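You operate a simulated robot arm through the tools that you are given. There is no shell and no other tool. Be economical: measure what you need, move in short steps, check, and stop when the job is done.

You are at the controls of a simulated two-armed robot. One attempt, no reset.

Task
On the work table, fold the blue cloth in half, so that its two long edges meet.
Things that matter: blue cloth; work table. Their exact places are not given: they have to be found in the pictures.

The check looks at the end state, three seconds after you hand in, the way a careful person would. Anything else that was tipped, shoved, dropped, spilled or broken makes it a failure. Flat cloth is picked up by pressing the open fingertips on it (5 to 10 N) and closing them slowly along it; thin cloth reads only 2 to 8 mm in the jaws.

Robot
Two 7-joint arms with two-finger parallel grippers on one trunk, on a base that drives. Base frame: it is fixed to the floor where the robot stands at the start and does not move with it; the origin is under the middle of the robot, x ahead of it, y to its left, z up; the surface under the hand at the start is at about z = 0.9. Lengths are in m, angles in rad, forces in N, time in s.
The left shoulder is at the start at [0.07, 0.134, 1.201], the right one opposite. With the tool pointing down near the work surface each hand reaches from about 0.18 to 0.64 m from the robot's upright axis, wherever it stands, measured 20 degrees to its own side. Places, roughly: work table [1, -0.9, 0.9]. Payload 1.57 kg a hand.
The tool frame of a hand sits at the grasp point between the pads (the TCP): z along the fingers, y along the line on which they close. The tips reach 0.03 m beyond it. The gripper opens to 0.08 m. The fingers are 0.017 m wide and 0.012 m thick; the gripper's body (0.04 by 0.082 m) begins 0.08 m behind the TCP.
Orientation is that of the tool frame in the base frame, as a unit quaternion [w, x, y, z]. With the fingers straight down and closing along the base's y, the tool's x points along the base's -x, its y along +y and its z along -z.

Tools
- The arms move only by the tool play_rows. It takes "left_deltas", "right_deltas" or both (then of equal length, played together; a hand with none holds still); each is a list of rows, each a list of 2 entries, a list of its own where there are three numbers: the shift along the tool's x, y, z in m, then the turn, a rotation vector about the tool's x, y, z in rad. In form: [[[dx, dy, dz], [rx, ry, rz]], ...]. A call has 1 to 10 rows; each row is the pose to reach, as a shift and turn from the pose commanded when the call began, along the tool's axes at that moment. "left_gripper" and "right_gripper" are, for a hand that has rows, the gripper command, from -1 (fully open) to 1 (shut), values between in proportion, set as the call begins (left out, the last holds). Each row takes 0.2 s and may step no farther than 0.05 m and 0.15 rad from the row before; otherwise, or with a gripper value out of range, the whole call is refused. A pose out of reach is approached as far as the arm can. The call stops where the force on the tool passes 40 N (or 10 N more than at its start, if that is more) or the arm is blocked; 0.2 s more then pass. Each finger travels about 0.153 m/s and halts on what it meets, pressing with about 38 N; the grip force reading is that of the motor and also rises with nothing between the fingers. The clock runs only during rows and for 0.2 s after the last one: add rows that repeat a pose to give the fingers time. It gives the time, the measured TCP pose, the force on the tool (base axes), the opening and the grip force at its end, in the units of the frame above (readings bear some noise), with the torque about the TCP (base axes, N m) and any sound that the robot's microphone picked up, and new pictures: "show" is both (left out), scene, wrist or none (wrist: the cameras of the hands that moved).
- Cameras (640 x 400 px; columns grow to the right, rows downward): "scene" is now at [0.1269, -0.0089, 1.4098]; the picture's right is [-0.11, -0.99, 0.00], its down [-0.76, 0.08, -0.64] and it looks along [0.64, -0.07, -0.77] (base axes); focal length 262 px, centre (320, 200). "left" rides on the left gripper at [0.072, 0.007, -0.122] in its tool frame; the picture's right is [-0.09, 1.00, 0.00], its down [-0.84, -0.08, -0.54] and it looks along [-0.54, -0.05, 0.84] (tool axes); focal length 238 px, centre (320, 200). "right" rides on the right gripper at [0.072, -0.007, -0.122] in its tool frame; the picture's right is [0.09, 1.00, 0.00], its down [-0.84, 0.08, -0.54] and it looks along [-0.54, 0.05, 0.84] (tool axes); focal length 238 px, centre (320, 200).
- move_column(by): slides the trunk up (or, below 0, down) by that many m; the arms and the scene camera ride with it, the base frame stays. It gives what a move gives, with no picture.
- steer(legs): drives the robot by 1 to 6 legs, each [ahead, left, turn to the left] in m, m and rad, along the robot's own axes; the way and the turn of a leg run together, so that a leg with both is an arc; at most 1.5 m and 3.142 rad a leg. The arms and the cameras ride along, it lands a little off, and it stops where it bumps. It gives what a move gives, and a new picture of the scene camera.
- head_to(pan, tilt): turns the head with the scene camera to pan (to the left, within 1.501 rad either way) and tilt (down, from -0.506 to 1.204), counted from straight ahead of the robot. It gives what a move gives, and a new picture of the scene camera.
- point_at(camera, pixels): there is no depth. For up to 12 entries [column, row, z] of the newest picture of that camera ("zoom" is the newest enlarged one), the place [x, y] in the base frame at which the ray of that pixel passes the height z, good to about 0.003 m. No time passes.
- inspect(camera, box): a new picture of the part [left, top, right, bottom] of that camera's present view, enlarged. No time passes.
- close_job(): hands the job in; it is judged then, once.

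Keep the steps short. Do not move on a guess: measure, check each grasp and each placing, and mend mistakes. In all there are 80 turns and 260 pictures (those below and enlarged ones count). Leave the grippers open and the arms clear of the work at the hand-in unless told otherwise, and finish with a single line.

The tools are called after "Emit:" as a command line: name --argument value ..., lists and objects as JSON in quotes. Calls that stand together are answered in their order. play_rows: Moves the arms, as the interface text tells. Its arguments: {"type":"object","properties":{"left_deltas":{"type":"array"},"left_gripper":{"type":"number"},"right_deltas":{"type":"array"},"right_gripper":{"type":"number"},"show":{"type":"string","enum":["both","scene","wrist","none"]}},"required":[]} The other tools are called the same way: move_column (by) slides the trunk up or down; steer (legs) drives the base; head_to (pan, tilt) turns the head that bears the scene camera; point_at (camera, pixels) gives the place at which the rays of pixels pass given heights; inspect (camera, box) takes an enlarged picture of a part of a camera's view; close_job () hands the job in.

At the start:

```text
t: 0.0
left_tcp_pos: [0.4765, 0.1142, 1.0796]
left_tool_rot: [0.0, 0.0, 1.0, 0.0]
left_force: [0.5, 0.3, -0.1]
left_ft_torque: [0.04, -0.03, 0.01]
left_opening: 0.08
left_gripper_force: 0.1
right_tcp_pos: [0.435, -0.3421, 1.1422]
right_tool_rot: [0.0, -0.001, 1.0, 0.0]
right_force: [0.0, 0.9, 0.5]
right_ft_torque: [0.0, -0.01, 0.03]
right_opening: 0.0801
right_gripper_force: 0.0
trunk travel left (down, up): [-0.775, 0.165]
robot x, y, heading: [-0.0017, -0.0004, 0.0]
head pan, tilt: [-0.108, 0.876]
```

scene: 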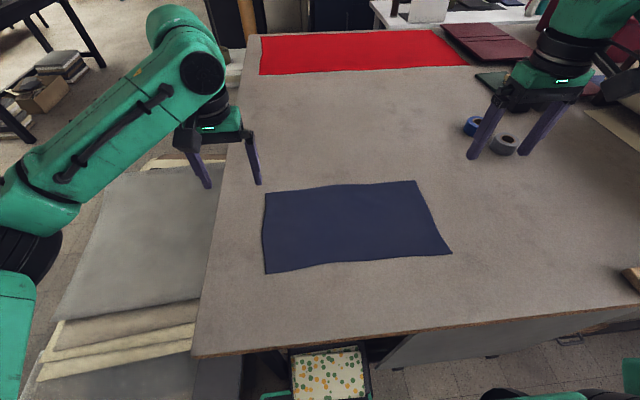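
right: 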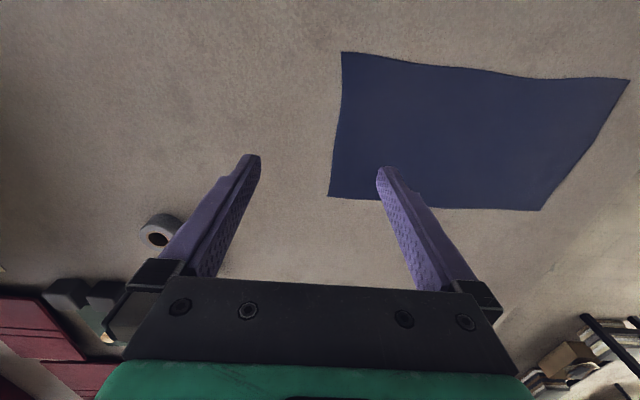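
left: 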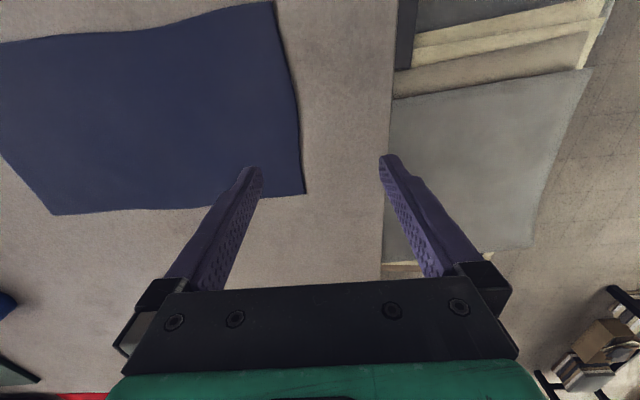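

I see the blue cloth on the table ahead, with its long edges running left-right. First I'll measure its corners at z=0.9.

Emit:
point_at --camera "scene" --pixels '[[265, 193, 0.9], [415, 181, 0.9], [452, 253, 0.9], [265, 273, 0.9], [340, 186, 0.9], [355, 263, 0.9], [262, 235, 0.9], [247, 36, 0.9], [193, 356, 0.9], [620, 306, 0.9]]'

Emit:
point_at --camera "right" --pixels '[[342, 52, 0.9], [628, 80, 0.9], [541, 210, 0.9], [328, 196, 0.9]]'

Emit:
point_at --camera "left" --pixels '[[272, 2, 0.9], [304, 193, 0.9], [53, 214, 0.9]]'

Emit:
inspect --camera "scene" --box '[240, 160, 480, 310]'

```text
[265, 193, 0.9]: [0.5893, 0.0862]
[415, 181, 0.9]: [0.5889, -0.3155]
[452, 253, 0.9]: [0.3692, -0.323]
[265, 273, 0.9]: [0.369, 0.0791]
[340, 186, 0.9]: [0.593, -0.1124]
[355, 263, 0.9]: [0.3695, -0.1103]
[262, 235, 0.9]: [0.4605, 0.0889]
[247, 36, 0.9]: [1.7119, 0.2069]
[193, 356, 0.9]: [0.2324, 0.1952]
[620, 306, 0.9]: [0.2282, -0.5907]
```

```text
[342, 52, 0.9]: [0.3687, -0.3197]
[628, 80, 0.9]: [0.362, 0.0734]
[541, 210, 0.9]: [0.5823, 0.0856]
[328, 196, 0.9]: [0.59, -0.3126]
```

```text
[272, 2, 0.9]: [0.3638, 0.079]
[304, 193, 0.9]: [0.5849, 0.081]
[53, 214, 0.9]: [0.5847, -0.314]
```

```text
2.67 times, centred on (360, 235) of scene
```

zoom: 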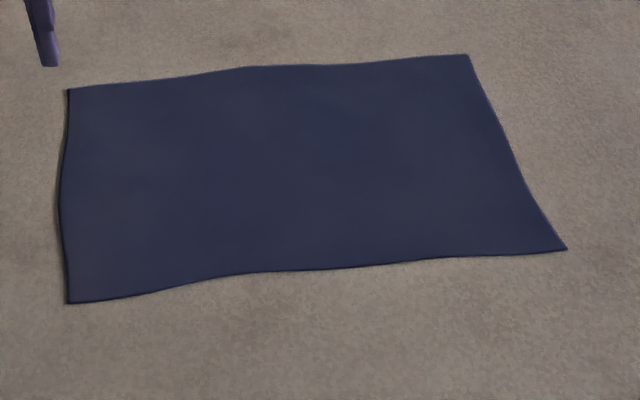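

The cloth spans x 0.367–0.588 and y −0.32–0.083, about 0.40 × 0.22 m. The plan is to grip the far long edge near both corners and fold it toward the robot onto the near edge. Next I'll move both hands above the grip points, with the jaws part open at about 0.03 m.

Emit:
play_rows --left_deltas '[[[-0.017, -0.011, 0.02], [0, 0, 0]], [[-0.033, -0.021, 0.04], [0, 0, 0]], [[-0.05, -0.032, 0.06], [0, 0, 0]], [[-0.067, -0.043, 0.08], [0, 0, 0]], [[-0.084, -0.053, 0.1], [0, 0, 0]], [[-0.1, -0.064, 0.12], [0, 0, 0]], [[-0.1, -0.064, 0.12], [0, 0, 0]]]' --right_deltas '[[[-0.024, 0.0095, 0.03], [0, 0, 0]], [[-0.047, 0.019, 0.06], [0, 0, 0]], [[-0.071, 0.0285, 0.09], [0, 0, 0]], [[-0.095, 0.038, 0.121], [0, 0, 0]], [[-0.118, 0.0475, 0.151], [0, 0, 0]], [[-0.142, 0.057, 0.182], [0, 0, 0]], [[-0.142, 0.057, 0.182], [0, 0, 0]]]' --left_gripper 0.25 --right_gripper 0.25

```text
t: 1.6
left_tcp_pos: [0.5754, 0.051, 0.9601]
left_tool_rot: [0.0, 0.0, 1.0, 0.0]
left_force: [0.7, 0.2, -0.3]
left_ft_torque: [-0.03, 0.0, 0.0]
left_opening: 0.03
left_gripper_force: 0.1
right_tcp_pos: [0.5319, -0.3049, 1.0229]
right_tool_rot: [0.0, 0.001, 1.0, 0.0]
right_force: [-0.1, 0.1, 0.0]
right_ft_torque: [0.01, -0.02, 0.03]
right_opening: 0.0301
right_gripper_force: 0.1
right hand out of reach, approached as far as the arm can: row 5, 6, 7
trunk travel left (down, up): [-0.775, 0.165]
robot x, y, heading: [0.0037, 0.0017, -0.0]
head pan, tilt: [-0.108, 0.876]
```

scene: 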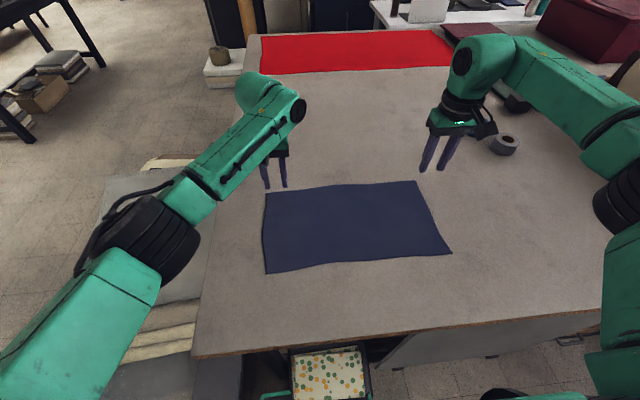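
right: 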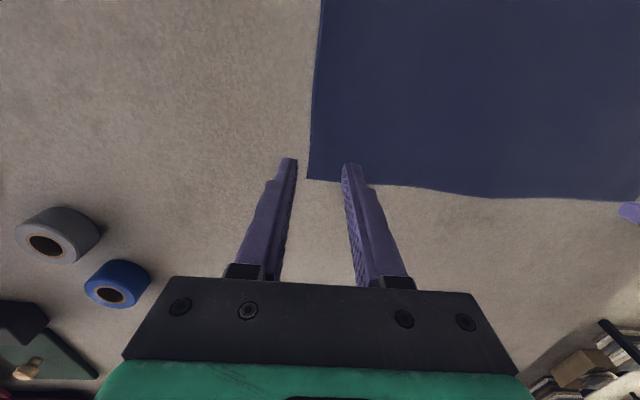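
left: 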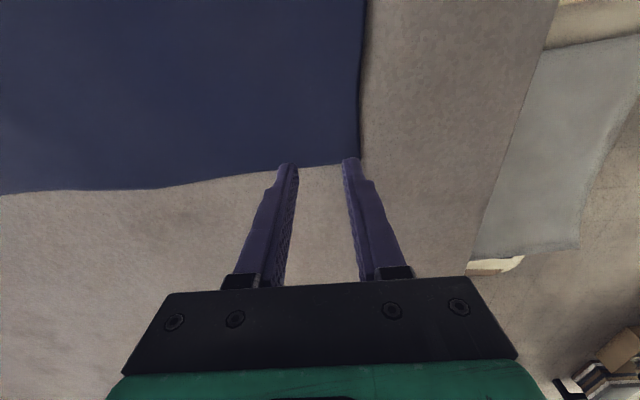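

The left hand is in place, but the right hand came up short of its reach. Moving the base a little to the right would help, so I'll first look down to check what stands near the base.

Emit:
head_to --pan -0.3 --tilt 1.2

```text
t: 2.4
left_tcp_pos: [0.5751, 0.0521, 0.959]
left_tool_rot: [0.0, 0.0, 1.0, 0.0]
left_force: [-0.4, -0.9, -0.9]
left_ft_torque: [0.0, 0.01, 0.02]
left_opening: 0.0301
left_gripper_force: 0.1
right_tcp_pos: [0.5314, -0.3065, 1.0221]
right_tool_rot: [0.001, 0.001, 1.0, -0.001]
right_force: [0.1, 0.0, 0.3]
right_ft_torque: [0.0, -0.02, 0.02]
right_opening: 0.03
right_gripper_force: 0.1
trunk travel left (down, up): [-0.775, 0.165]
robot x, y, heading: [-0.0002, 0.002, -0.001]
head pan, tilt: [-0.3, 1.201]
```

scene: 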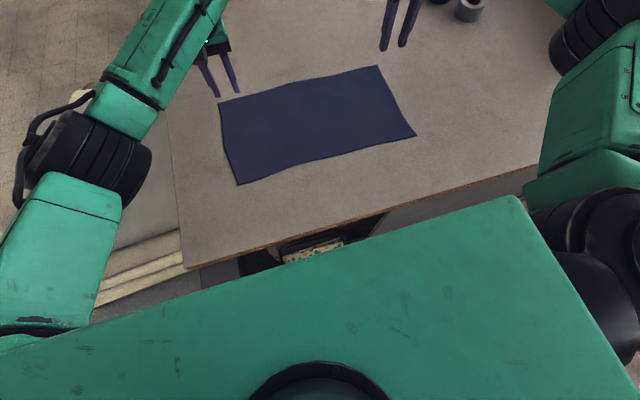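

The trunk hides the floor. A short sideways shift parallel to the table edge, with both hands well above the table, is the mildest way to gain reach. I'll shift 0.07 m to the right.

Emit:
steer --legs '[[0, -0.07, 0]]'

Emit:
head_to --pan 0.0 --tilt 0.95

```text
t: 3.4
left_tcp_pos: [0.5755, -0.0148, 0.9592]
left_tool_rot: [0.0, 0.0, 1.0, -0.002]
left_force: [-0.9, 1.0, 0.1]
left_ft_torque: [-0.04, 0.0, 0.01]
left_opening: 0.0299
left_gripper_force: 0.0
right_tcp_pos: [0.5321, -0.3722, 1.0226]
right_tool_rot: [0.002, 0.001, 1.0, -0.001]
right_force: [0.0, 1.1, -0.4]
right_ft_torque: [0.0, -0.03, 0.01]
right_opening: 0.03
right_gripper_force: 0.1
trunk travel left (down, up): [-0.775, 0.165]
robot x, y, heading: [-0.0022, -0.0714, 0.001]
head pan, tilt: [-0.3, 1.201]
```

scene: 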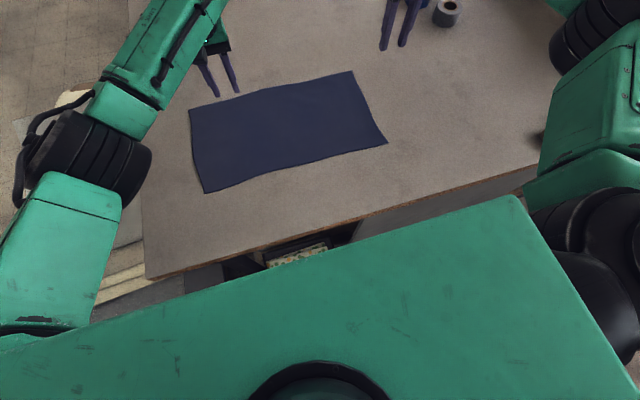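

```text
t: 4.2
left_tcp_pos: [0.5766, -0.0189, 0.9593]
left_tool_rot: [-0.001, 0.0, 1.0, 0.0]
left_force: [0.0, 0.5, 0.7]
left_ft_torque: [0.0, 0.0, 0.02]
left_opening: 0.0298
left_gripper_force: 0.1
right_tcp_pos: [0.5311, -0.3757, 1.0212]
right_tool_rot: [0.001, 0.001, 1.0, -0.001]
right_force: [0.2, 0.2, 0.4]
right_ft_torque: [-0.02, -0.02, 0.0]
right_opening: 0.0298
right_gripper_force: 0.0
trunk travel left (down, up): [-0.775, 0.165]
robot x, y, heading: [0.0017, -0.0678, 0.0]
head pan, tilt: [0.0, 0.949]
```

scene: 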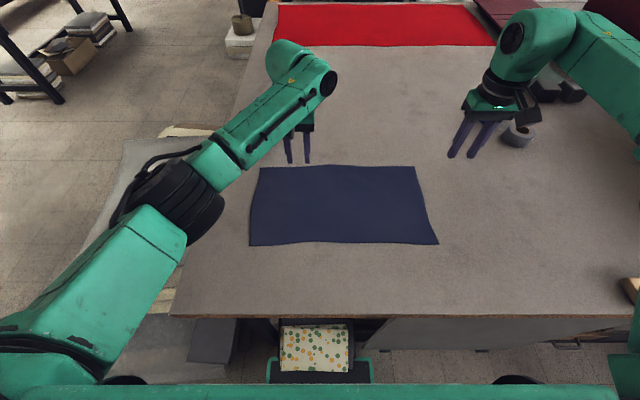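

The base shifted about 0.07 m and nothing else moved. Now I'll bring both hands over the grip points at z≈0.96.

Emit:
play_rows --left_deltas '[[[0, 0.023, 0], [0, 0, 0]], [[0, 0.046, 0], [0, 0, 0]], [[0, 0.069, 0], [0, 0, 0]], [[0, 0.069, 0], [0, 0, 0]]]' --right_deltas '[[[-0.015, 0.03, 0.02], [0, 0, 0]], [[-0.03, 0.06, 0.04], [0, 0, 0]], [[-0.046, 0.09, 0.062], [0, 0, 0]], [[-0.046, 0.09, 0.062], [0, 0, 0]]]'

```text
t: 5.2
left_tcp_pos: [0.5756, 0.049, 0.9609]
left_tool_rot: [-0.001, 0.001, 1.0, 0.001]
left_force: [0.2, 1.5, -0.4]
left_ft_torque: [0.04, -0.01, -0.02]
left_opening: 0.0302
left_gripper_force: 0.1
right_tcp_pos: [0.5763, -0.2856, 0.9604]
right_tool_rot: [0.0, 0.002, 1.0, 0.0]
right_force: [0.5, -0.3, 0.0]
right_ft_torque: [-0.01, -0.01, 0.01]
right_opening: 0.0299
right_gripper_force: 0.0
trunk travel left (down, up): [-0.775, 0.165]
robot x, y, heading: [-0.0014, -0.0728, 0.0]
head pan, tilt: [0.0, 0.949]
```

scene: 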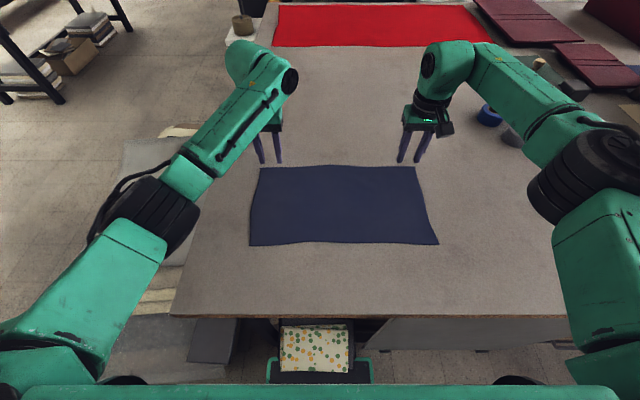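
right: 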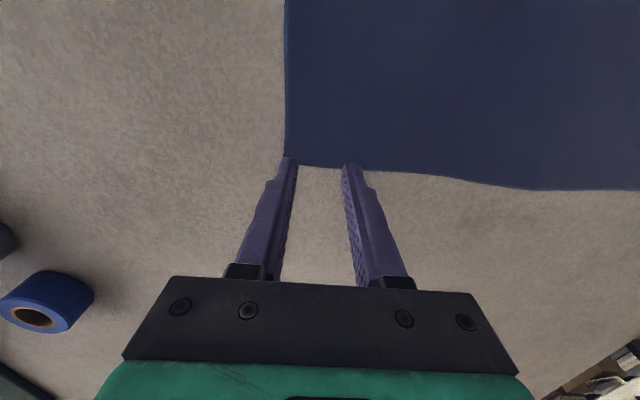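
left: 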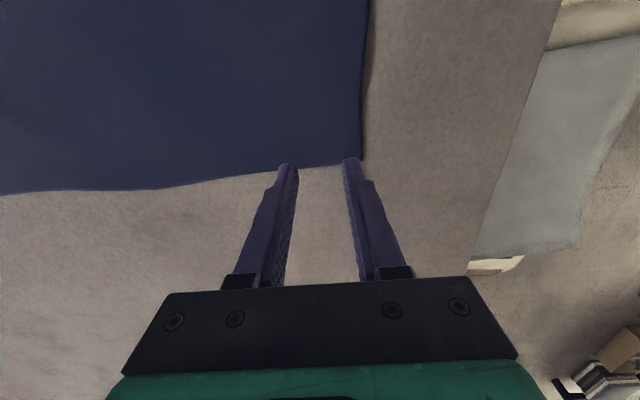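

Both hands are in place. I'll measure the far edge again near the tips with the wrist cameras.

Emit:
point_at --camera "right" --pixels '[[286, 160, 0.9], [320, 166, 0.9], [400, 173, 0.9], [530, 189, 0.9]]'

Emit:
point_at --camera "left" --pixels '[[361, 162, 0.9], [320, 167, 0.9], [170, 187, 0.9]]'

Emit:
point_at --camera "scene" --pixels '[[260, 168, 0.9], [415, 167, 0.9], [438, 244, 0.9], [249, 245, 0.9], [340, 165, 0.9], [345, 241, 0.9], [300, 245, 0.9], [400, 244, 0.9]]'

```text
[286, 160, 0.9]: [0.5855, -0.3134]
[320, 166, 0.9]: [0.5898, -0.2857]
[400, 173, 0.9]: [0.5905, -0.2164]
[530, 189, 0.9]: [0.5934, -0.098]
```

```text
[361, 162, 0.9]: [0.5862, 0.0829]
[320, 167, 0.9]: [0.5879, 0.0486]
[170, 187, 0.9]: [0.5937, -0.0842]
```

```text
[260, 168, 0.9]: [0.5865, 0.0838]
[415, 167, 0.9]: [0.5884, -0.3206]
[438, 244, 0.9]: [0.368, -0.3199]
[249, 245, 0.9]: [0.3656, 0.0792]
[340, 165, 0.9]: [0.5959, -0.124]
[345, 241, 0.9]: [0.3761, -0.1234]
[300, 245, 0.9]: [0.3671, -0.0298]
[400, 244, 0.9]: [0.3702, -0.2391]
```

The edge is at x≈0.589, so the tips at 0.576 will land just inside it. I'll lower to z≈0.933, just short of contact.

Emit:
play_rows --left_deltas '[[[0, 0, 0.015], [0, 0, 0]], [[0, 0, 0.024], [0, 0, 0]], [[0, 0, 0.027], [0, 0, 0]], [[0, 0, 0.027], [0, 0, 0]]]' --right_deltas '[[[0, 0, 0.015], [0, 0, 0]], [[0, 0, 0.024], [0, 0, 0]], [[0, 0, 0.027], [0, 0, 0]], [[0, 0, 0.027], [0, 0, 0]]]' --show "none"

```text
t: 6.2
left_tcp_pos: [0.5757, 0.0498, 0.9321]
left_tool_rot: [0.0, -0.001, 1.0, -0.001]
left_force: [-0.2, 0.4, 0.3]
left_ft_torque: [0.03, -0.07, 0.0]
left_opening: 0.0298
left_gripper_force: 0.1
right_tcp_pos: [0.577, -0.2856, 0.9329]
right_tool_rot: [0.001, 0.0, 1.0, -0.001]
right_force: [-0.3, 0.1, 0.2]
right_ft_torque: [0.0, 0.0, -0.03]
right_opening: 0.0303
right_gripper_force: 0.0
trunk travel left (down, up): [-0.775, 0.165]
robot x, y, heading: [-0.0024, -0.0665, 0.003]
head pan, tilt: [0.0, 0.949]
```

There is no contact yet. I'll go down in 1 mm steps to find it.

Emit:
play_rows --left_deltas '[[[0, 0, 0.001], [0, 0, 0]], [[0, 0, 0.002], [0, 0, 0]], [[0, 0, 0.003], [0, 0, 0]], [[0, 0, 0.003], [0, 0, 0]]]' --right_deltas '[[[0, 0, 0.001], [0, 0, 0]], [[0, 0, 0.002], [0, 0, 0]], [[0, 0, 0.003], [0, 0, 0]], [[0, 0, 0.003], [0, 0, 0]]]' --show "none"

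```text
t: 7.2
left_tcp_pos: [0.5751, 0.0504, 0.932]
left_tool_rot: [0.002, -0.001, 1.0, 0.0]
left_force: [3.2, -0.2, 10.8]
left_ft_torque: [0.01, -0.06, 0.01]
left_opening: 0.03
left_gripper_force: 0.2
right_tcp_pos: [0.5766, -0.2842, 0.9325]
right_tool_rot: [0.003, 0.0, 1.0, 0.0]
right_force: [0.7, -0.7, 5.2]
right_ft_torque: [0.02, -0.04, 0.04]
right_opening: 0.0295
right_gripper_force: 0.0
trunk travel left (down, up): [-0.775, 0.165]
robot x, y, heading: [0.0024, -0.0718, -0.002]
head pan, tilt: [0.0, 0.949]
```

Contact is good: left about 11 N, right about 5 N. I'll start closing in small steps, easing the left hand off slightly.

Emit:
play_rows --left_deltas '[[[0, 0, -0.0004], [0, 0, 0]], [[0, 0, -0.0004], [0, 0, 0]]]' --right_deltas '[[[0, 0, 0.0004], [0, 0, 0]], [[0, 0, 0.0004], [0, 0, 0]]]' --left_gripper 0.4 --right_gripper 0.4 --show "none"

Emit:
play_rows --left_deltas '[[[0, 0, 0], [0, 0, 0]], [[0, 0, 0], [0, 0, 0]]]' --right_deltas '[[[0, 0, 0], [0, 0, 0]], [[0, 0, 0], [0, 0, 0]]]' --left_gripper 0.6 --right_gripper 0.6 --show "wrist"

```text
t: 7.8
left_tcp_pos: [0.5732, 0.0515, 0.9311]
left_tool_rot: [0.001, -0.002, 1.0, 0.0]
left_force: [2.4, -1.7, 8.6]
left_ft_torque: [-0.04, -0.1, 0.03]
left_opening: 0.0234
left_gripper_force: 0.1
right_tcp_pos: [0.5762, -0.2855, 0.9306]
right_tool_rot: [0.003, 0.0, 1.0, 0.0]
right_force: [-0.2, 0.2, 9.1]
right_ft_torque: [0.02, -0.01, 0.0]
right_opening: 0.0229
right_gripper_force: 0.0
trunk travel left (down, up): [-0.775, 0.165]
robot x, y, heading: [-0.0008, -0.0703, -0.003]
head pan, tilt: [0.0, 0.949]
```

```text
t: 8.4
left_tcp_pos: [0.5725, 0.0511, 0.9317]
left_tool_rot: [0.0, -0.001, 1.0, 0.0]
left_force: [-0.5, -0.4, 7.0]
left_ft_torque: [-0.03, 0.03, -0.01]
left_opening: 0.0171
left_gripper_force: 0.0
right_tcp_pos: [0.5763, -0.2848, 0.9311]
right_tool_rot: [0.003, 0.002, 1.0, -0.001]
right_force: [2.0, 1.0, 8.4]
right_ft_torque: [0.04, -0.06, -0.04]
right_opening: 0.0159
right_gripper_force: 0.0
trunk travel left (down, up): [-0.775, 0.165]
robot x, y, heading: [-0.0021, -0.0714, -0.001]
head pan, tilt: [0.0, 0.949]
```

right: 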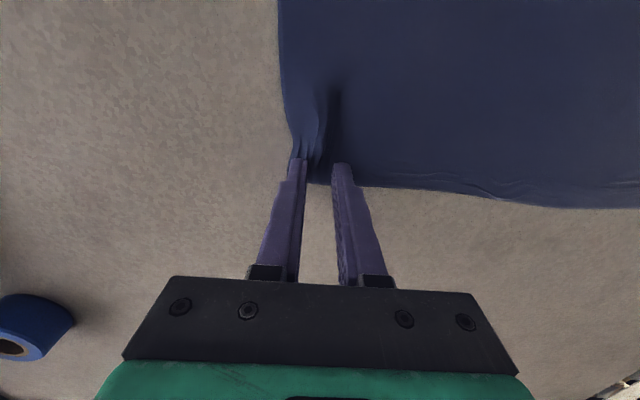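
left: 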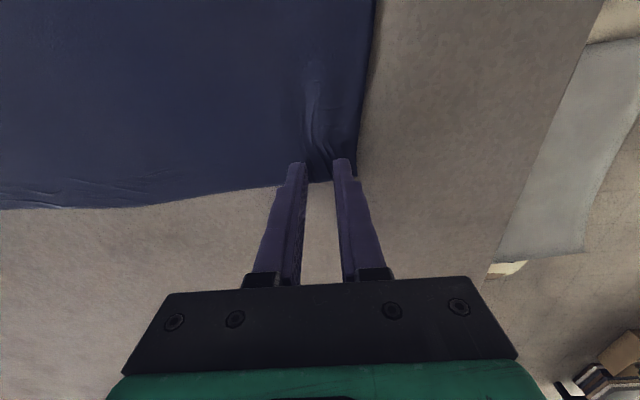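

A ridge is rising between the tips on both hands. I'll close the rest of the way in two steps.

Emit:
play_rows --left_deltas '[[[0, 0, 0], [0, 0, 0]], [[0, 0, 0], [0, 0, 0]]]' --right_deltas '[[[0, 0, 0], [0, 0, 0]], [[0, 0, 0], [0, 0, 0]]]' --left_gripper 0.8 --right_gripper 0.8 --show "none"

Emit:
play_rows --left_deltas '[[[0, 0, 0], [0, 0, 0]], [[0, 0, 0], [0, 0, 0]], [[0, 0, 0], [0, 0, 0]]]' --right_deltas '[[[0, 0, 0], [0, 0, 0]], [[0, 0, 0], [0, 0, 0]], [[0, 0, 0], [0, 0, 0]]]' --left_gripper 1 --right_gripper 1 --show "wrist"

```text
t: 9.0
left_tcp_pos: [0.5723, 0.0527, 0.9309]
left_tool_rot: [0.0, -0.001, 1.0, 0.0]
left_force: [0.2, 0.3, 6.1]
left_ft_torque: [0.05, 0.04, 0.03]
left_opening: 0.0046
left_gripper_force: 0.1
right_tcp_pos: [0.5752, -0.285, 0.9321]
right_tool_rot: [0.002, 0.0, 1.0, -0.001]
right_force: [-0.5, 0.4, 9.6]
right_ft_torque: [-0.01, 0.01, 0.02]
right_opening: 0.0108
right_gripper_force: 0.9
trunk travel left (down, up): [-0.775, 0.165]
robot x, y, heading: [0.0029, -0.0735, 0.0]
head pan, tilt: [0.0, 0.949]
```

```text
t: 9.8
left_tcp_pos: [0.5729, 0.0515, 0.931]
left_tool_rot: [0.0, 0.0, 1.0, 0.0]
left_force: [0.0, -0.1, 4.3]
left_ft_torque: [0.01, 0.0, -0.02]
left_opening: 0.0
left_gripper_force: 21.2
right_tcp_pos: [0.5751, -0.2846, 0.9319]
right_tool_rot: [0.003, 0.001, 1.0, 0.0]
right_force: [-0.7, 0.0, 10.0]
right_ft_torque: [0.04, 0.04, 0.03]
right_opening: 0.006
right_gripper_force: 25.7
trunk travel left (down, up): [-0.775, 0.165]
robot x, y, heading: [-0.0001, -0.0689, -0.001]
head pan, tilt: [0.0, 0.949]
```

right: 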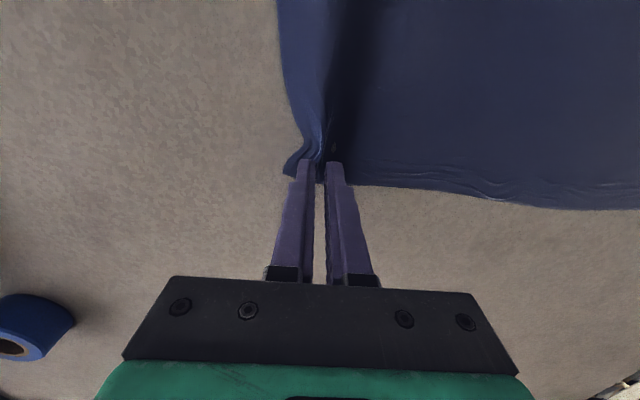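
left: 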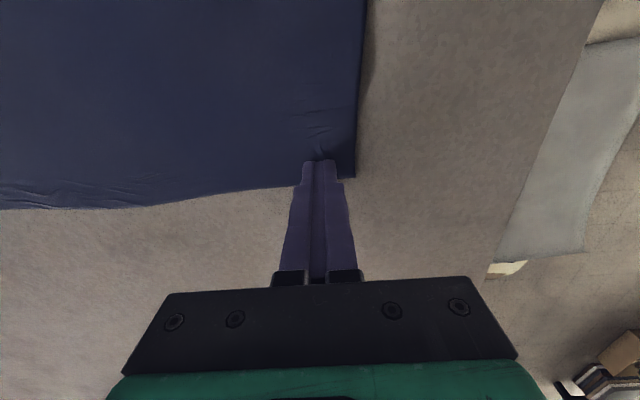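

The right hand holds cloth, reading 6 mm. The left slipped, with an opening of 0. I'll lift the left a little, reopen it and press again; the right stays as it is.

Emit:
play_rows --left_deltas '[[[0, 0, -0.012], [0, 0, 0]], [[0, 0, -0.012], [0, 0, 0]]]' --left_gripper 1 --show "none"

Emit:
play_rows --left_deltas '[[[0.002, 0, 0], [0, 0, 0]], [[0.002, 0, 0], [0, 0, 0]], [[0.002, 0, 0], [0, 0, 0]]]' --left_gripper 0.25 --show "wrist"

```text
t: 10.4
left_tcp_pos: [0.5735, 0.0508, 0.9428]
left_tool_rot: [0.0, -0.001, 1.0, 0.0]
left_force: [0.2, -0.1, -0.9]
left_ft_torque: [0.02, -0.01, -0.04]
left_opening: 0.0
left_gripper_force: 21.8
right_tcp_pos: [0.5768, -0.2837, 0.9295]
right_tool_rot: [0.002, 0.0, 1.0, -0.001]
right_force: [-2.0, -0.6, 12.6]
right_ft_torque: [-0.04, 0.09, 0.04]
right_opening: 0.0059
right_gripper_force: 26.0
trunk travel left (down, up): [-0.775, 0.165]
robot x, y, heading: [0.0009, -0.069, 0.002]
head pan, tilt: [0.0, 0.949]
```

```text
t: 11.2
left_tcp_pos: [0.5717, 0.0511, 0.9435]
left_tool_rot: [0.001, -0.001, 1.0, 0.0]
left_force: [0.1, 0.8, -0.3]
left_ft_torque: [-0.03, -0.02, 0.01]
left_opening: 0.0302
left_gripper_force: 0.0
right_tcp_pos: [0.5751, -0.283, 0.9312]
right_tool_rot: [0.002, 0.002, 1.0, -0.001]
right_force: [-1.7, -0.3, 12.3]
right_ft_torque: [-0.01, 0.09, 0.0]
right_opening: 0.0059
right_gripper_force: 25.4
trunk travel left (down, up): [-0.775, 0.165]
robot x, y, heading: [0.0018, -0.0675, -0.0]
head pan, tilt: [0.0, 0.949]
```

left: 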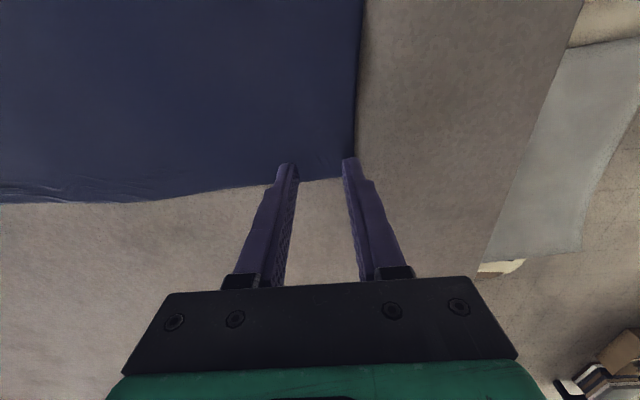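

The left hand is open again above the cloth, about 1 cm inside the edge. I'll press again, slightly inward in y and a bit harder.

Emit:
play_rows --left_deltas '[[[0, -0.005, 0.006], [0, 0, 0]], [[0, -0.005, 0.01], [0, 0, 0]], [[0, -0.005, 0.012], [0, 0, 0]], [[0, -0.005, 0.0128], [0, 0, 0]], [[0, -0.005, 0.0128], [0, 0, 0]]]' --show "none"

Emit:
point_at --camera "left" --pixels '[[355, 157, 0.9], [320, 179, 0.9]]'

```text
t: 12.4
left_tcp_pos: [0.5704, 0.0467, 0.9317]
left_tool_rot: [0.002, -0.001, 1.0, 0.0]
left_force: [0.1, 0.8, 10.2]
left_ft_torque: [0.07, -0.01, 0.02]
left_opening: 0.03
left_gripper_force: 0.0
right_tcp_pos: [0.576, -0.285, 0.9312]
right_tool_rot: [0.003, 0.001, 1.0, -0.001]
right_force: [1.8, 1.0, 7.6]
right_ft_torque: [0.03, -0.01, 0.0]
right_opening: 0.0057
right_gripper_force: 26.1
trunk travel left (down, up): [-0.775, 0.165]
robot x, y, heading: [-0.0015, -0.071, 0.002]
head pan, tilt: [0.0, 0.949]
```

```text
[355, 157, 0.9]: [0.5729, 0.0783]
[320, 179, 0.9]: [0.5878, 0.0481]
```

The left hand presses at 10 N. I'll close in small steps, adding a little press as it goes.

Emit:
play_rows --left_deltas '[[[0, 0, 0], [0, 0, 0]], [[0, 0, 0], [0, 0, 0]]]' --left_gripper 0.38 --show "none"

Emit:
play_rows --left_deltas '[[[0, 0, 0.0003], [0, 0, 0]], [[0, 0, 0.0003], [0, 0, 0]]]' --left_gripper 0.5 --show "none"

Emit:
play_rows --left_deltas '[[[0, 0, 0.0004], [0, 0, 0]], [[0, 0, 0.0004], [0, 0, 0]]]' --left_gripper 0.62 --show "wrist"

```text
t: 13.0
left_tcp_pos: [0.5715, 0.0461, 0.9313]
left_tool_rot: [0.002, 0.001, 1.0, 0.0]
left_force: [0.1, 0.2, 14.2]
left_ft_torque: [-0.01, -0.05, 0.01]
left_opening: 0.0234
left_gripper_force: 0.1
right_tcp_pos: [0.5749, -0.2837, 0.9312]
right_tool_rot: [0.003, 0.001, 1.0, -0.001]
right_force: [0.8, 1.4, 7.1]
right_ft_torque: [0.03, -0.02, 0.02]
right_opening: 0.0054
right_gripper_force: 25.4
trunk travel left (down, up): [-0.775, 0.165]
robot x, y, heading: [0.0, -0.071, -0.0]
head pan, tilt: [0.0, 0.949]
```

```text
t: 13.6
left_tcp_pos: [0.5707, 0.0453, 0.9316]
left_tool_rot: [0.003, -0.001, 1.0, 0.0]
left_force: [1.8, -1.9, 20.3]
left_ft_torque: [-0.03, -0.06, -0.01]
left_opening: 0.0183
left_gripper_force: 0.1
right_tcp_pos: [0.575, -0.2846, 0.9317]
right_tool_rot: [0.002, 0.0, 1.0, 0.0]
right_force: [1.5, 2.7, 4.5]
right_ft_torque: [0.04, 0.0, -0.04]
right_opening: 0.0058
right_gripper_force: 25.7
trunk travel left (down, up): [-0.775, 0.165]
robot x, y, heading: [-0.0009, -0.0713, -0.001]
head pan, tilt: [0.0, 0.949]
```

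```text
t: 14.2
left_tcp_pos: [0.5702, 0.0459, 0.9318]
left_tool_rot: [0.003, -0.001, 1.0, 0.0]
left_force: [3.7, -1.1, 24.4]
left_ft_torque: [0.02, -0.08, 0.01]
left_opening: 0.0152
left_gripper_force: 0.0
right_tcp_pos: [0.5753, -0.2847, 0.9313]
right_tool_rot: [0.002, 0.001, 1.0, 0.0]
right_force: [0.1, 3.6, 2.3]
right_ft_torque: [0.08, -0.05, -0.04]
right_opening: 0.0058
right_gripper_force: 26.1
trunk travel left (down, up): [-0.775, 0.165]
robot x, y, heading: [0.0008, -0.0731, 0.0]
head pan, tilt: [0.0, 0.949]
```

left: 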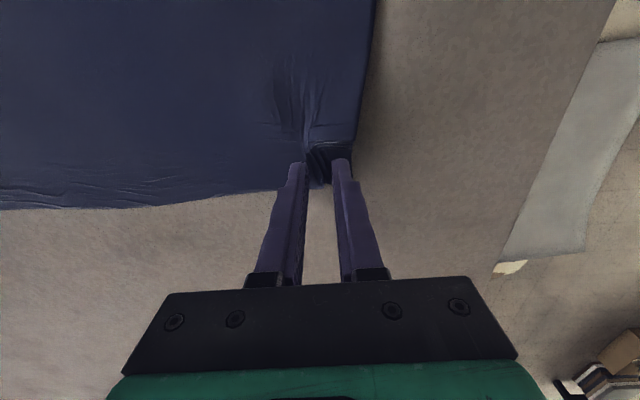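

A clear ridge is caught between the tips, but the left press has crept up to 24 N. I'll ease off a touch and finish closing.

Emit:
play_rows --left_deltas '[[[0, 0, -0.0008], [0, 0, 0]], [[0, 0, -0.0008], [0, 0, 0]]]' --left_gripper 0.75 --show "none"

Emit:
play_rows --left_deltas '[[[0, 0, 0], [0, 0, 0]], [[0, 0, 0], [0, 0, 0]], [[0, 0, 0], [0, 0, 0]]]' --left_gripper 1 --show "wrist"

```text
t: 14.8
left_tcp_pos: [0.5698, 0.0456, 0.9311]
left_tool_rot: [0.001, 0.0, 1.0, 0.0]
left_force: [0.3, -3.8, 19.9]
left_ft_torque: [-0.12, 0.01, 0.03]
left_opening: 0.0084
left_gripper_force: 0.0
right_tcp_pos: [0.574, -0.2843, 0.9318]
right_tool_rot: [0.004, 0.001, 1.0, 0.0]
right_force: [-0.9, 3.1, 2.1]
right_ft_torque: [0.13, 0.01, 0.0]
right_opening: 0.0057
right_gripper_force: 25.4
trunk travel left (down, up): [-0.775, 0.165]
robot x, y, heading: [-0.0005, -0.0739, -0.006]
head pan, tilt: [0.0, 0.949]
```

```text
t: 15.6
left_tcp_pos: [0.5708, 0.0455, 0.9313]
left_tool_rot: [0.001, 0.0, 1.0, 0.0]
left_force: [-3.7, -3.4, 15.3]
left_ft_torque: [-0.13, 0.08, -0.01]
left_opening: 0.0017
left_gripper_force: 23.8
right_tcp_pos: [0.5736, -0.2842, 0.9309]
right_tool_rot: [0.003, 0.001, 1.0, -0.001]
right_force: [0.0, 3.2, 2.7]
right_ft_torque: [0.12, 0.02, 0.0]
right_opening: 0.0059
right_gripper_force: 25.7
trunk travel left (down, up): [-0.775, 0.165]
robot x, y, heading: [0.0004, -0.07, 0.001]
head pan, tilt: [0.0, 0.949]
```

left: 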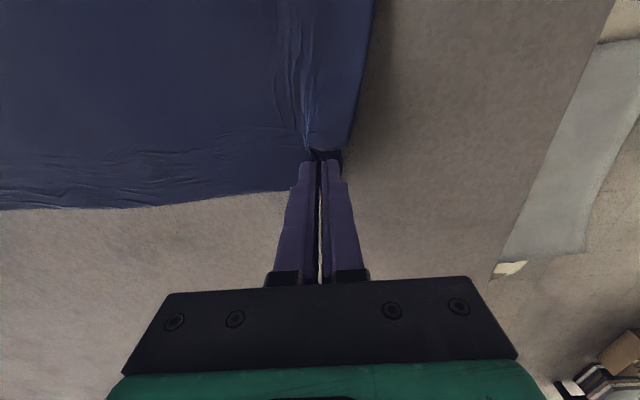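

Both hands now read cloth: left 1.7 mm with grip force, right 5.9 mm. As a test I'll lift 3 cm while easing back toward the robot.

Emit:
play_rows --left_deltas '[[[0.001, 0, -0.01], [0, 0, 0]], [[0.003, 0, -0.02], [0, 0, 0]], [[0.006, 0, -0.03], [0, 0, 0]], [[0.006, 0, -0.03], [0, 0, 0]]]' --right_deltas '[[[0.001, 0, -0.01], [0, 0, 0]], [[0.003, 0, -0.02], [0, 0, 0]], [[0.006, 0, -0.03], [0, 0, 0]], [[0.006, 0, -0.03], [0, 0, 0]]]'

```text
t: 16.6
left_tcp_pos: [0.5659, 0.0469, 0.9585]
left_tool_rot: [-0.001, -0.002, 1.0, 0.0]
left_force: [-0.1, -2.2, 0.1]
left_ft_torque: [-0.09, 0.02, -0.01]
left_opening: 0.002
left_gripper_force: 23.6
right_tcp_pos: [0.5728, -0.286, 0.9585]
right_tool_rot: [0.001, 0.0, 1.0, -0.001]
right_force: [-0.2, 3.0, 0.2]
right_ft_torque: [0.07, 0.03, 0.03]
right_opening: 0.0056
right_gripper_force: 25.6
trunk travel left (down, up): [-0.775, 0.165]
robot x, y, heading: [0.0002, -0.0647, 0.0]
head pan, tilt: [0.0, 0.949]
```

scene: 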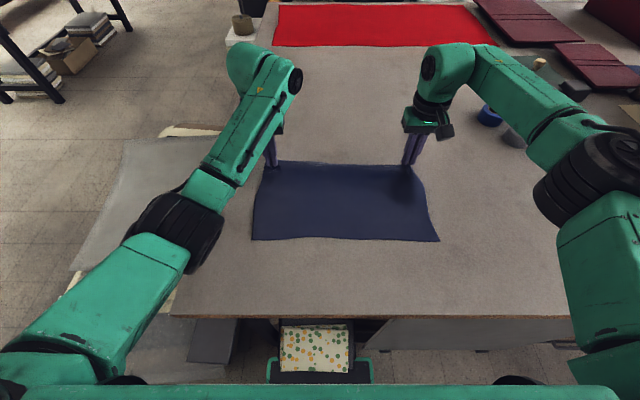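
right: 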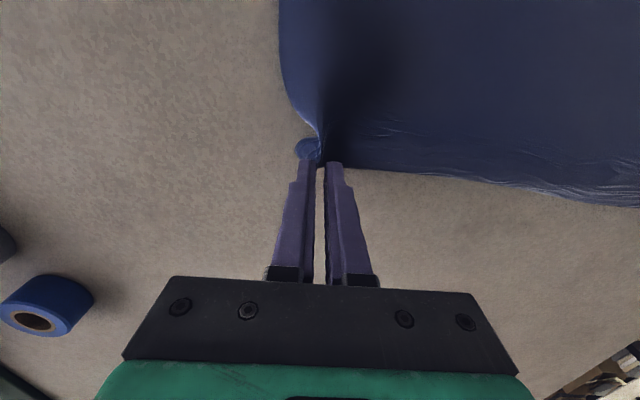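
left: 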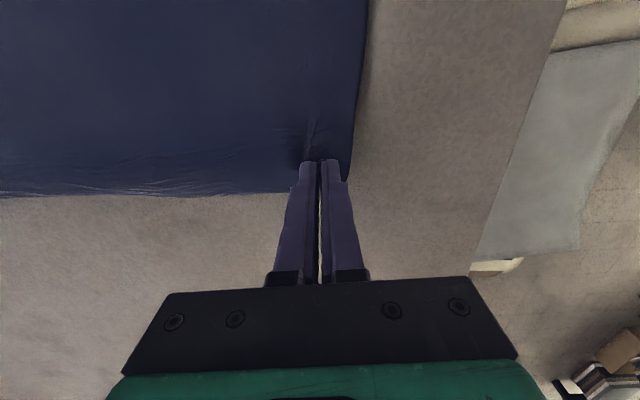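

Both corners lifted, and the sideways pull between the hands is about 3 N. I'll carry on along the fold arc up to mid-way, bringing the hands 3 mm closer on each side.

Emit:
play_rows --left_deltas '[[[0.01, -0.001, -0.018], [0, 0, 0]], [[0.021, -0.002, -0.032], [0, 0, 0]], [[0.036, -0.003, -0.044], [0, 0, 0]], [[0.051, -0.003, -0.054], [0, 0, 0]], [[0.07, -0.003, -0.06], [0, 0, 0]], [[0.088, -0.003, -0.062], [0, 0, 0]], [[0.088, -0.003, -0.062], [0, 0, 0]]]' --right_deltas '[[[0.01, 0.001, -0.018], [0, 0, 0]], [[0.021, 0.002, -0.032], [0, 0, 0]], [[0.036, 0.003, -0.044], [0, 0, 0]], [[0.052, 0.003, -0.054], [0, 0, 0]], [[0.073, 0.003, -0.06], [0, 0, 0]], [[0.093, 0.003, -0.062], [0, 0, 0]], [[0.093, 0.003, -0.062], [0, 0, 0]]]'

Emit:
inspect --camera "scene" --box '[220, 110, 476, 270]'

```text
t: 18.2
left_tcp_pos: [0.4799, 0.044, 1.0202]
left_tool_rot: [-0.001, 0.0, 1.0, -0.001]
left_force: [-0.6, -0.9, -0.4]
left_ft_torque: [-0.02, -0.02, 0.0]
left_opening: 0.002
left_gripper_force: 23.3
right_tcp_pos: [0.4796, -0.281, 1.0205]
right_tool_rot: [0.001, 0.0, 1.0, 0.0]
right_force: [0.2, 1.5, 0.7]
right_ft_torque: [0.05, -0.02, 0.01]
right_opening: 0.0047
right_gripper_force: 25.0
trunk travel left (down, up): [-0.775, 0.165]
robot x, y, heading: [-0.0018, -0.0667, -0.005]
head pan, tilt: [0.0, 0.949]
```

scene: 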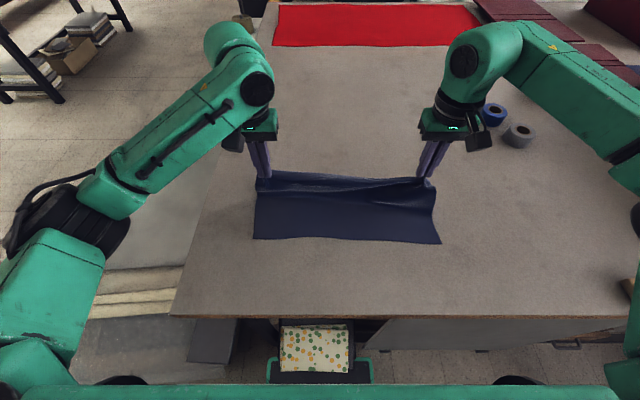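
right: 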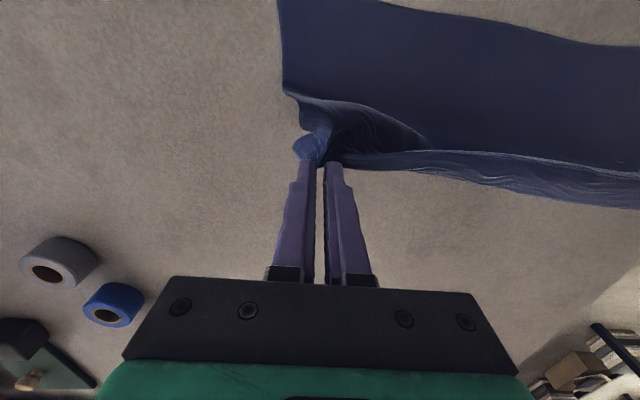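
left: 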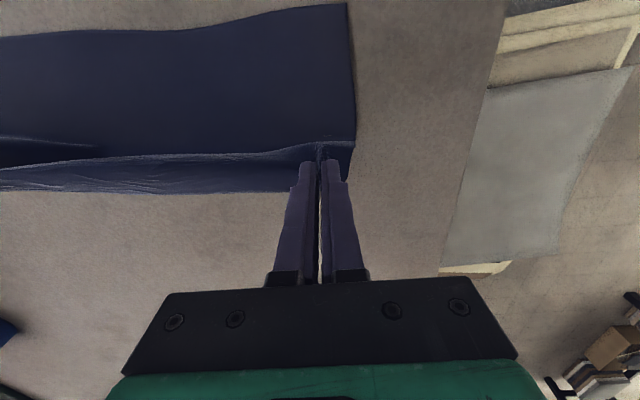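

```text
2.50 times, centred on (348, 190) of scene
```

zoom: 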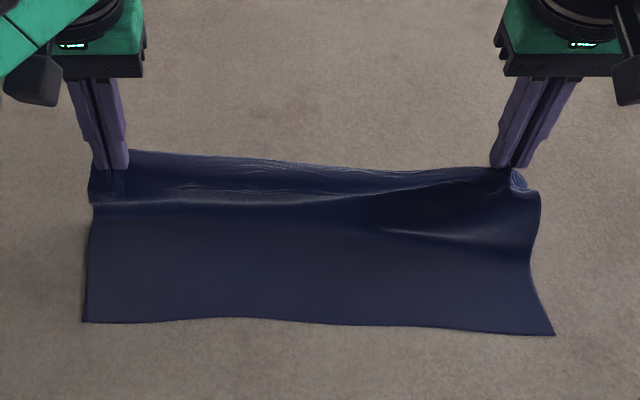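

The fold is developing nicely. I'll re-measure the near edge before placing.

Emit:
point_at --camera "zoom" --pixels '[[82, 321, 0.9], [150, 320, 0.9], [320, 320, 0.9], [500, 332, 0.9], [553, 335, 0.9]]'

```text
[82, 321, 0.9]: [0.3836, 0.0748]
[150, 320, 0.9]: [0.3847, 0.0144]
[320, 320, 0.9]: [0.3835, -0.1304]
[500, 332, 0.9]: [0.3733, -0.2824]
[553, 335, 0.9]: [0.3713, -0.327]
```

The near edge is now at x≈0.384 on the left and ≈0.372 on the right. With the fingers straight down, the edge flap would land turned back on itself. So I'll tilt both hands (fingertips forward, hand toward the robot) while carrying on, which rolls the edge over.

Emit:
play_rows --left_deltas '[[[0.009, 0, 0.0018], [0, -0.133, 0]], [[0.0179, 0, 0.0036], [0, -0.267, 0]], [[0.0267, 0, 0.0054], [0, -0.4, 0]], [[0.0352, 0, 0.0077], [0, -0.533, 0]], [[0.0436, 0, 0.0109], [0, -0.667, 0]], [[0.0515, 0, 0.0146], [0, -0.8, 0]], [[0.0515, 0, 0.0146], [0, -0.8, 0]]]' --right_deltas '[[[0.009, 0, 0.0018], [0, -0.133, 0]], [[0.0179, 0, 0.0036], [0, -0.267, 0]], [[0.0267, 0, 0.0054], [0, -0.4, 0]], [[0.0352, 0, 0.0077], [0, -0.533, 0]], [[0.0436, 0, 0.0109], [0, -0.667, 0]], [[0.0515, 0, 0.0146], [0, -0.8, 0]], [[0.0515, 0, 0.0146], [0, -0.8, 0]]]'

Emit:
inspect --camera "scene" --box '[220, 130, 476, 290]'

```text
t: 19.8
left_tcp_pos: [0.428, 0.0426, 1.0073]
left_tool_rot: [0.389, 0.0, 0.921, 0.0]
left_force: [0.0, -1.9, 0.5]
left_ft_torque: [-0.01, 0.02, -0.08]
left_opening: 0.0016
left_gripper_force: 23.6
right_tcp_pos: [0.4287, -0.2815, 1.0057]
right_tool_rot: [0.391, 0.0, 0.92, 0.0]
right_force: [0.3, 0.8, -0.4]
right_ft_torque: [0.05, -0.01, 0.03]
right_opening: 0.0048
right_gripper_force: 25.6
trunk travel left (down, up): [-0.775, 0.165]
robot x, y, heading: [0.0009, -0.0678, -0.002]
head pan, tilt: [0.0, 0.949]
```

scene: 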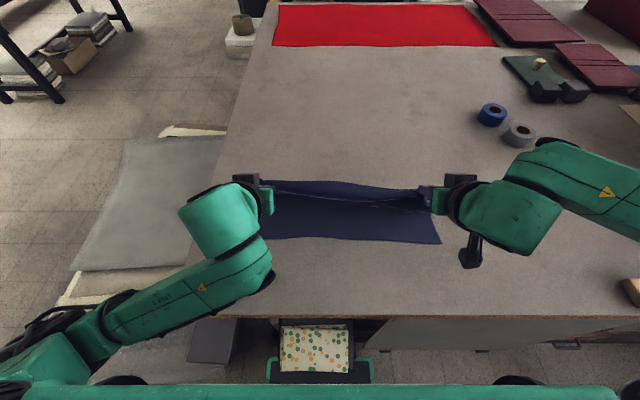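
right: 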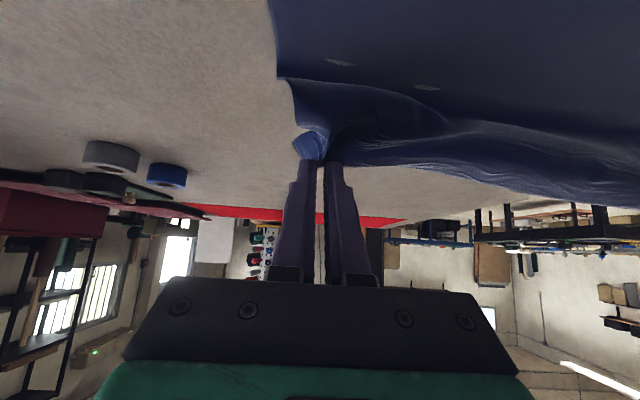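
left: 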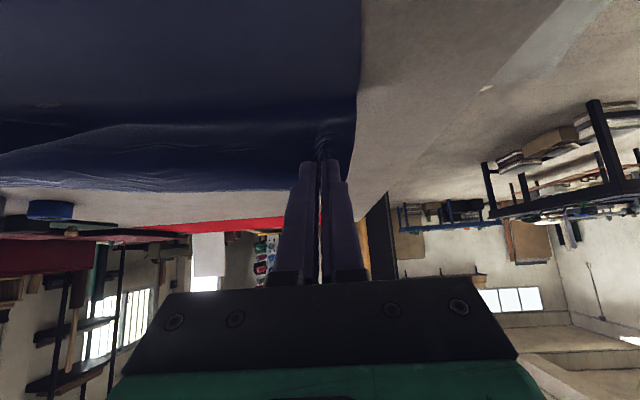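

```text
2.50 times, centred on (348, 210) of scene
```

zoom: 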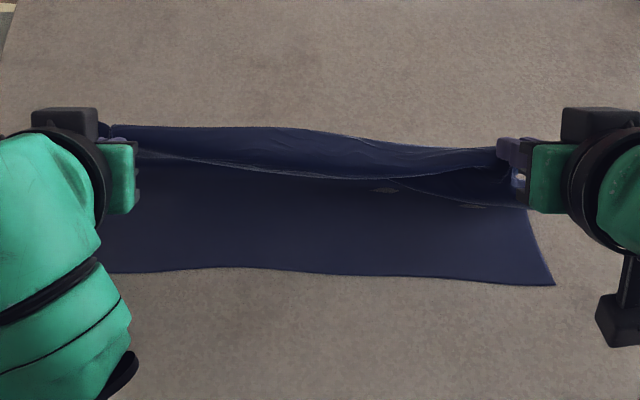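

The tilt works and both grips hold. I'll continue toward the near edge, stopping with the tips about 3.5 cm above the table.

Emit:
play_rows --left_deltas '[[[0.0185, 0, 0.0002], [0, -0.025, 0]], [[0.0369, 0, 0.0003], [0, -0.05, 0]], [[0.0536, 0, 0.0019], [0, -0.075, 0]], [[0.0703, 0, 0.0035], [0, -0.1, 0]], [[0.0703, 0, 0.0035], [0, -0.1, 0]]]' --right_deltas '[[[0.0185, 0, 0.0002], [0, -0.025, 0]], [[0.0369, 0, 0.0003], [0, -0.05, 0]], [[0.0571, 0, -0.0017], [0, -0.075, 0]], [[0.0773, 0, -0.0037], [0, -0.1, 0]], [[0.0773, 0, -0.0037], [0, -0.1, 0]]]'

Emit:
inspect --camera "scene" --box '[220, 130, 476, 290]'

```text
t: 21.0
left_tcp_pos: [0.3806, 0.0418, 0.9536]
left_tool_rot: [0.434, 0.0, 0.901, 0.0]
left_force: [1.1, -1.6, 0.7]
left_ft_torque: [-0.03, 0.03, -0.08]
left_opening: 0.0018
left_gripper_force: 23.3
right_tcp_pos: [0.4038, -0.287, 0.9472]
right_tool_rot: [0.435, 0.0, 0.9, 0.0]
right_force: [-0.8, 2.4, -0.3]
right_ft_torque: [0.08, -0.01, 0.07]
right_opening: 0.0054
right_gripper_force: 25.2
right hand out of reach, approached as far as the arm can: row 2, 3, 4, 5
trunk travel left (down, up): [-0.775, 0.165]
robot x, y, heading: [0.0029, -0.0683, 0.0]
head pan, tilt: [0.0, 0.949]
```

scene: 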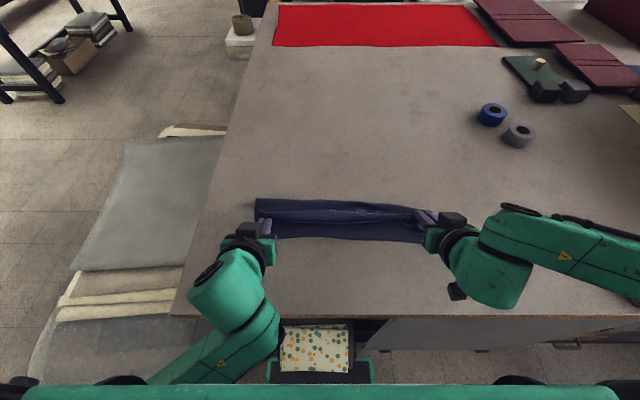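
right: 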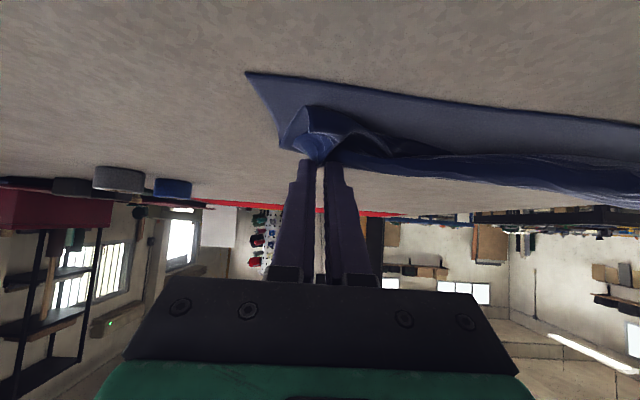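
left: 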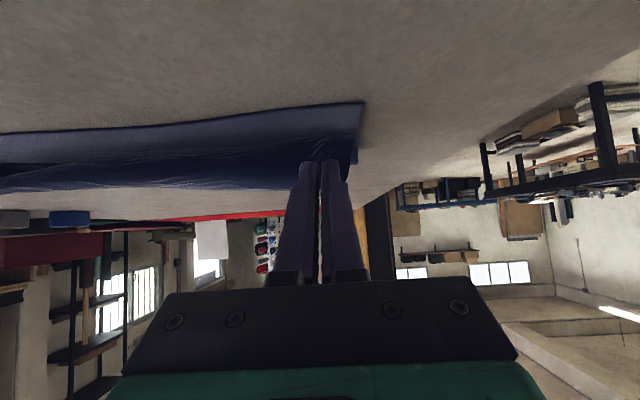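

```text
2.50 times, centred on (348, 210) of scene
```

zoom: 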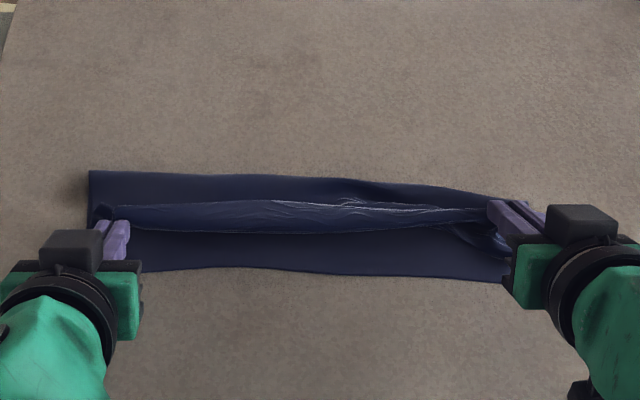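

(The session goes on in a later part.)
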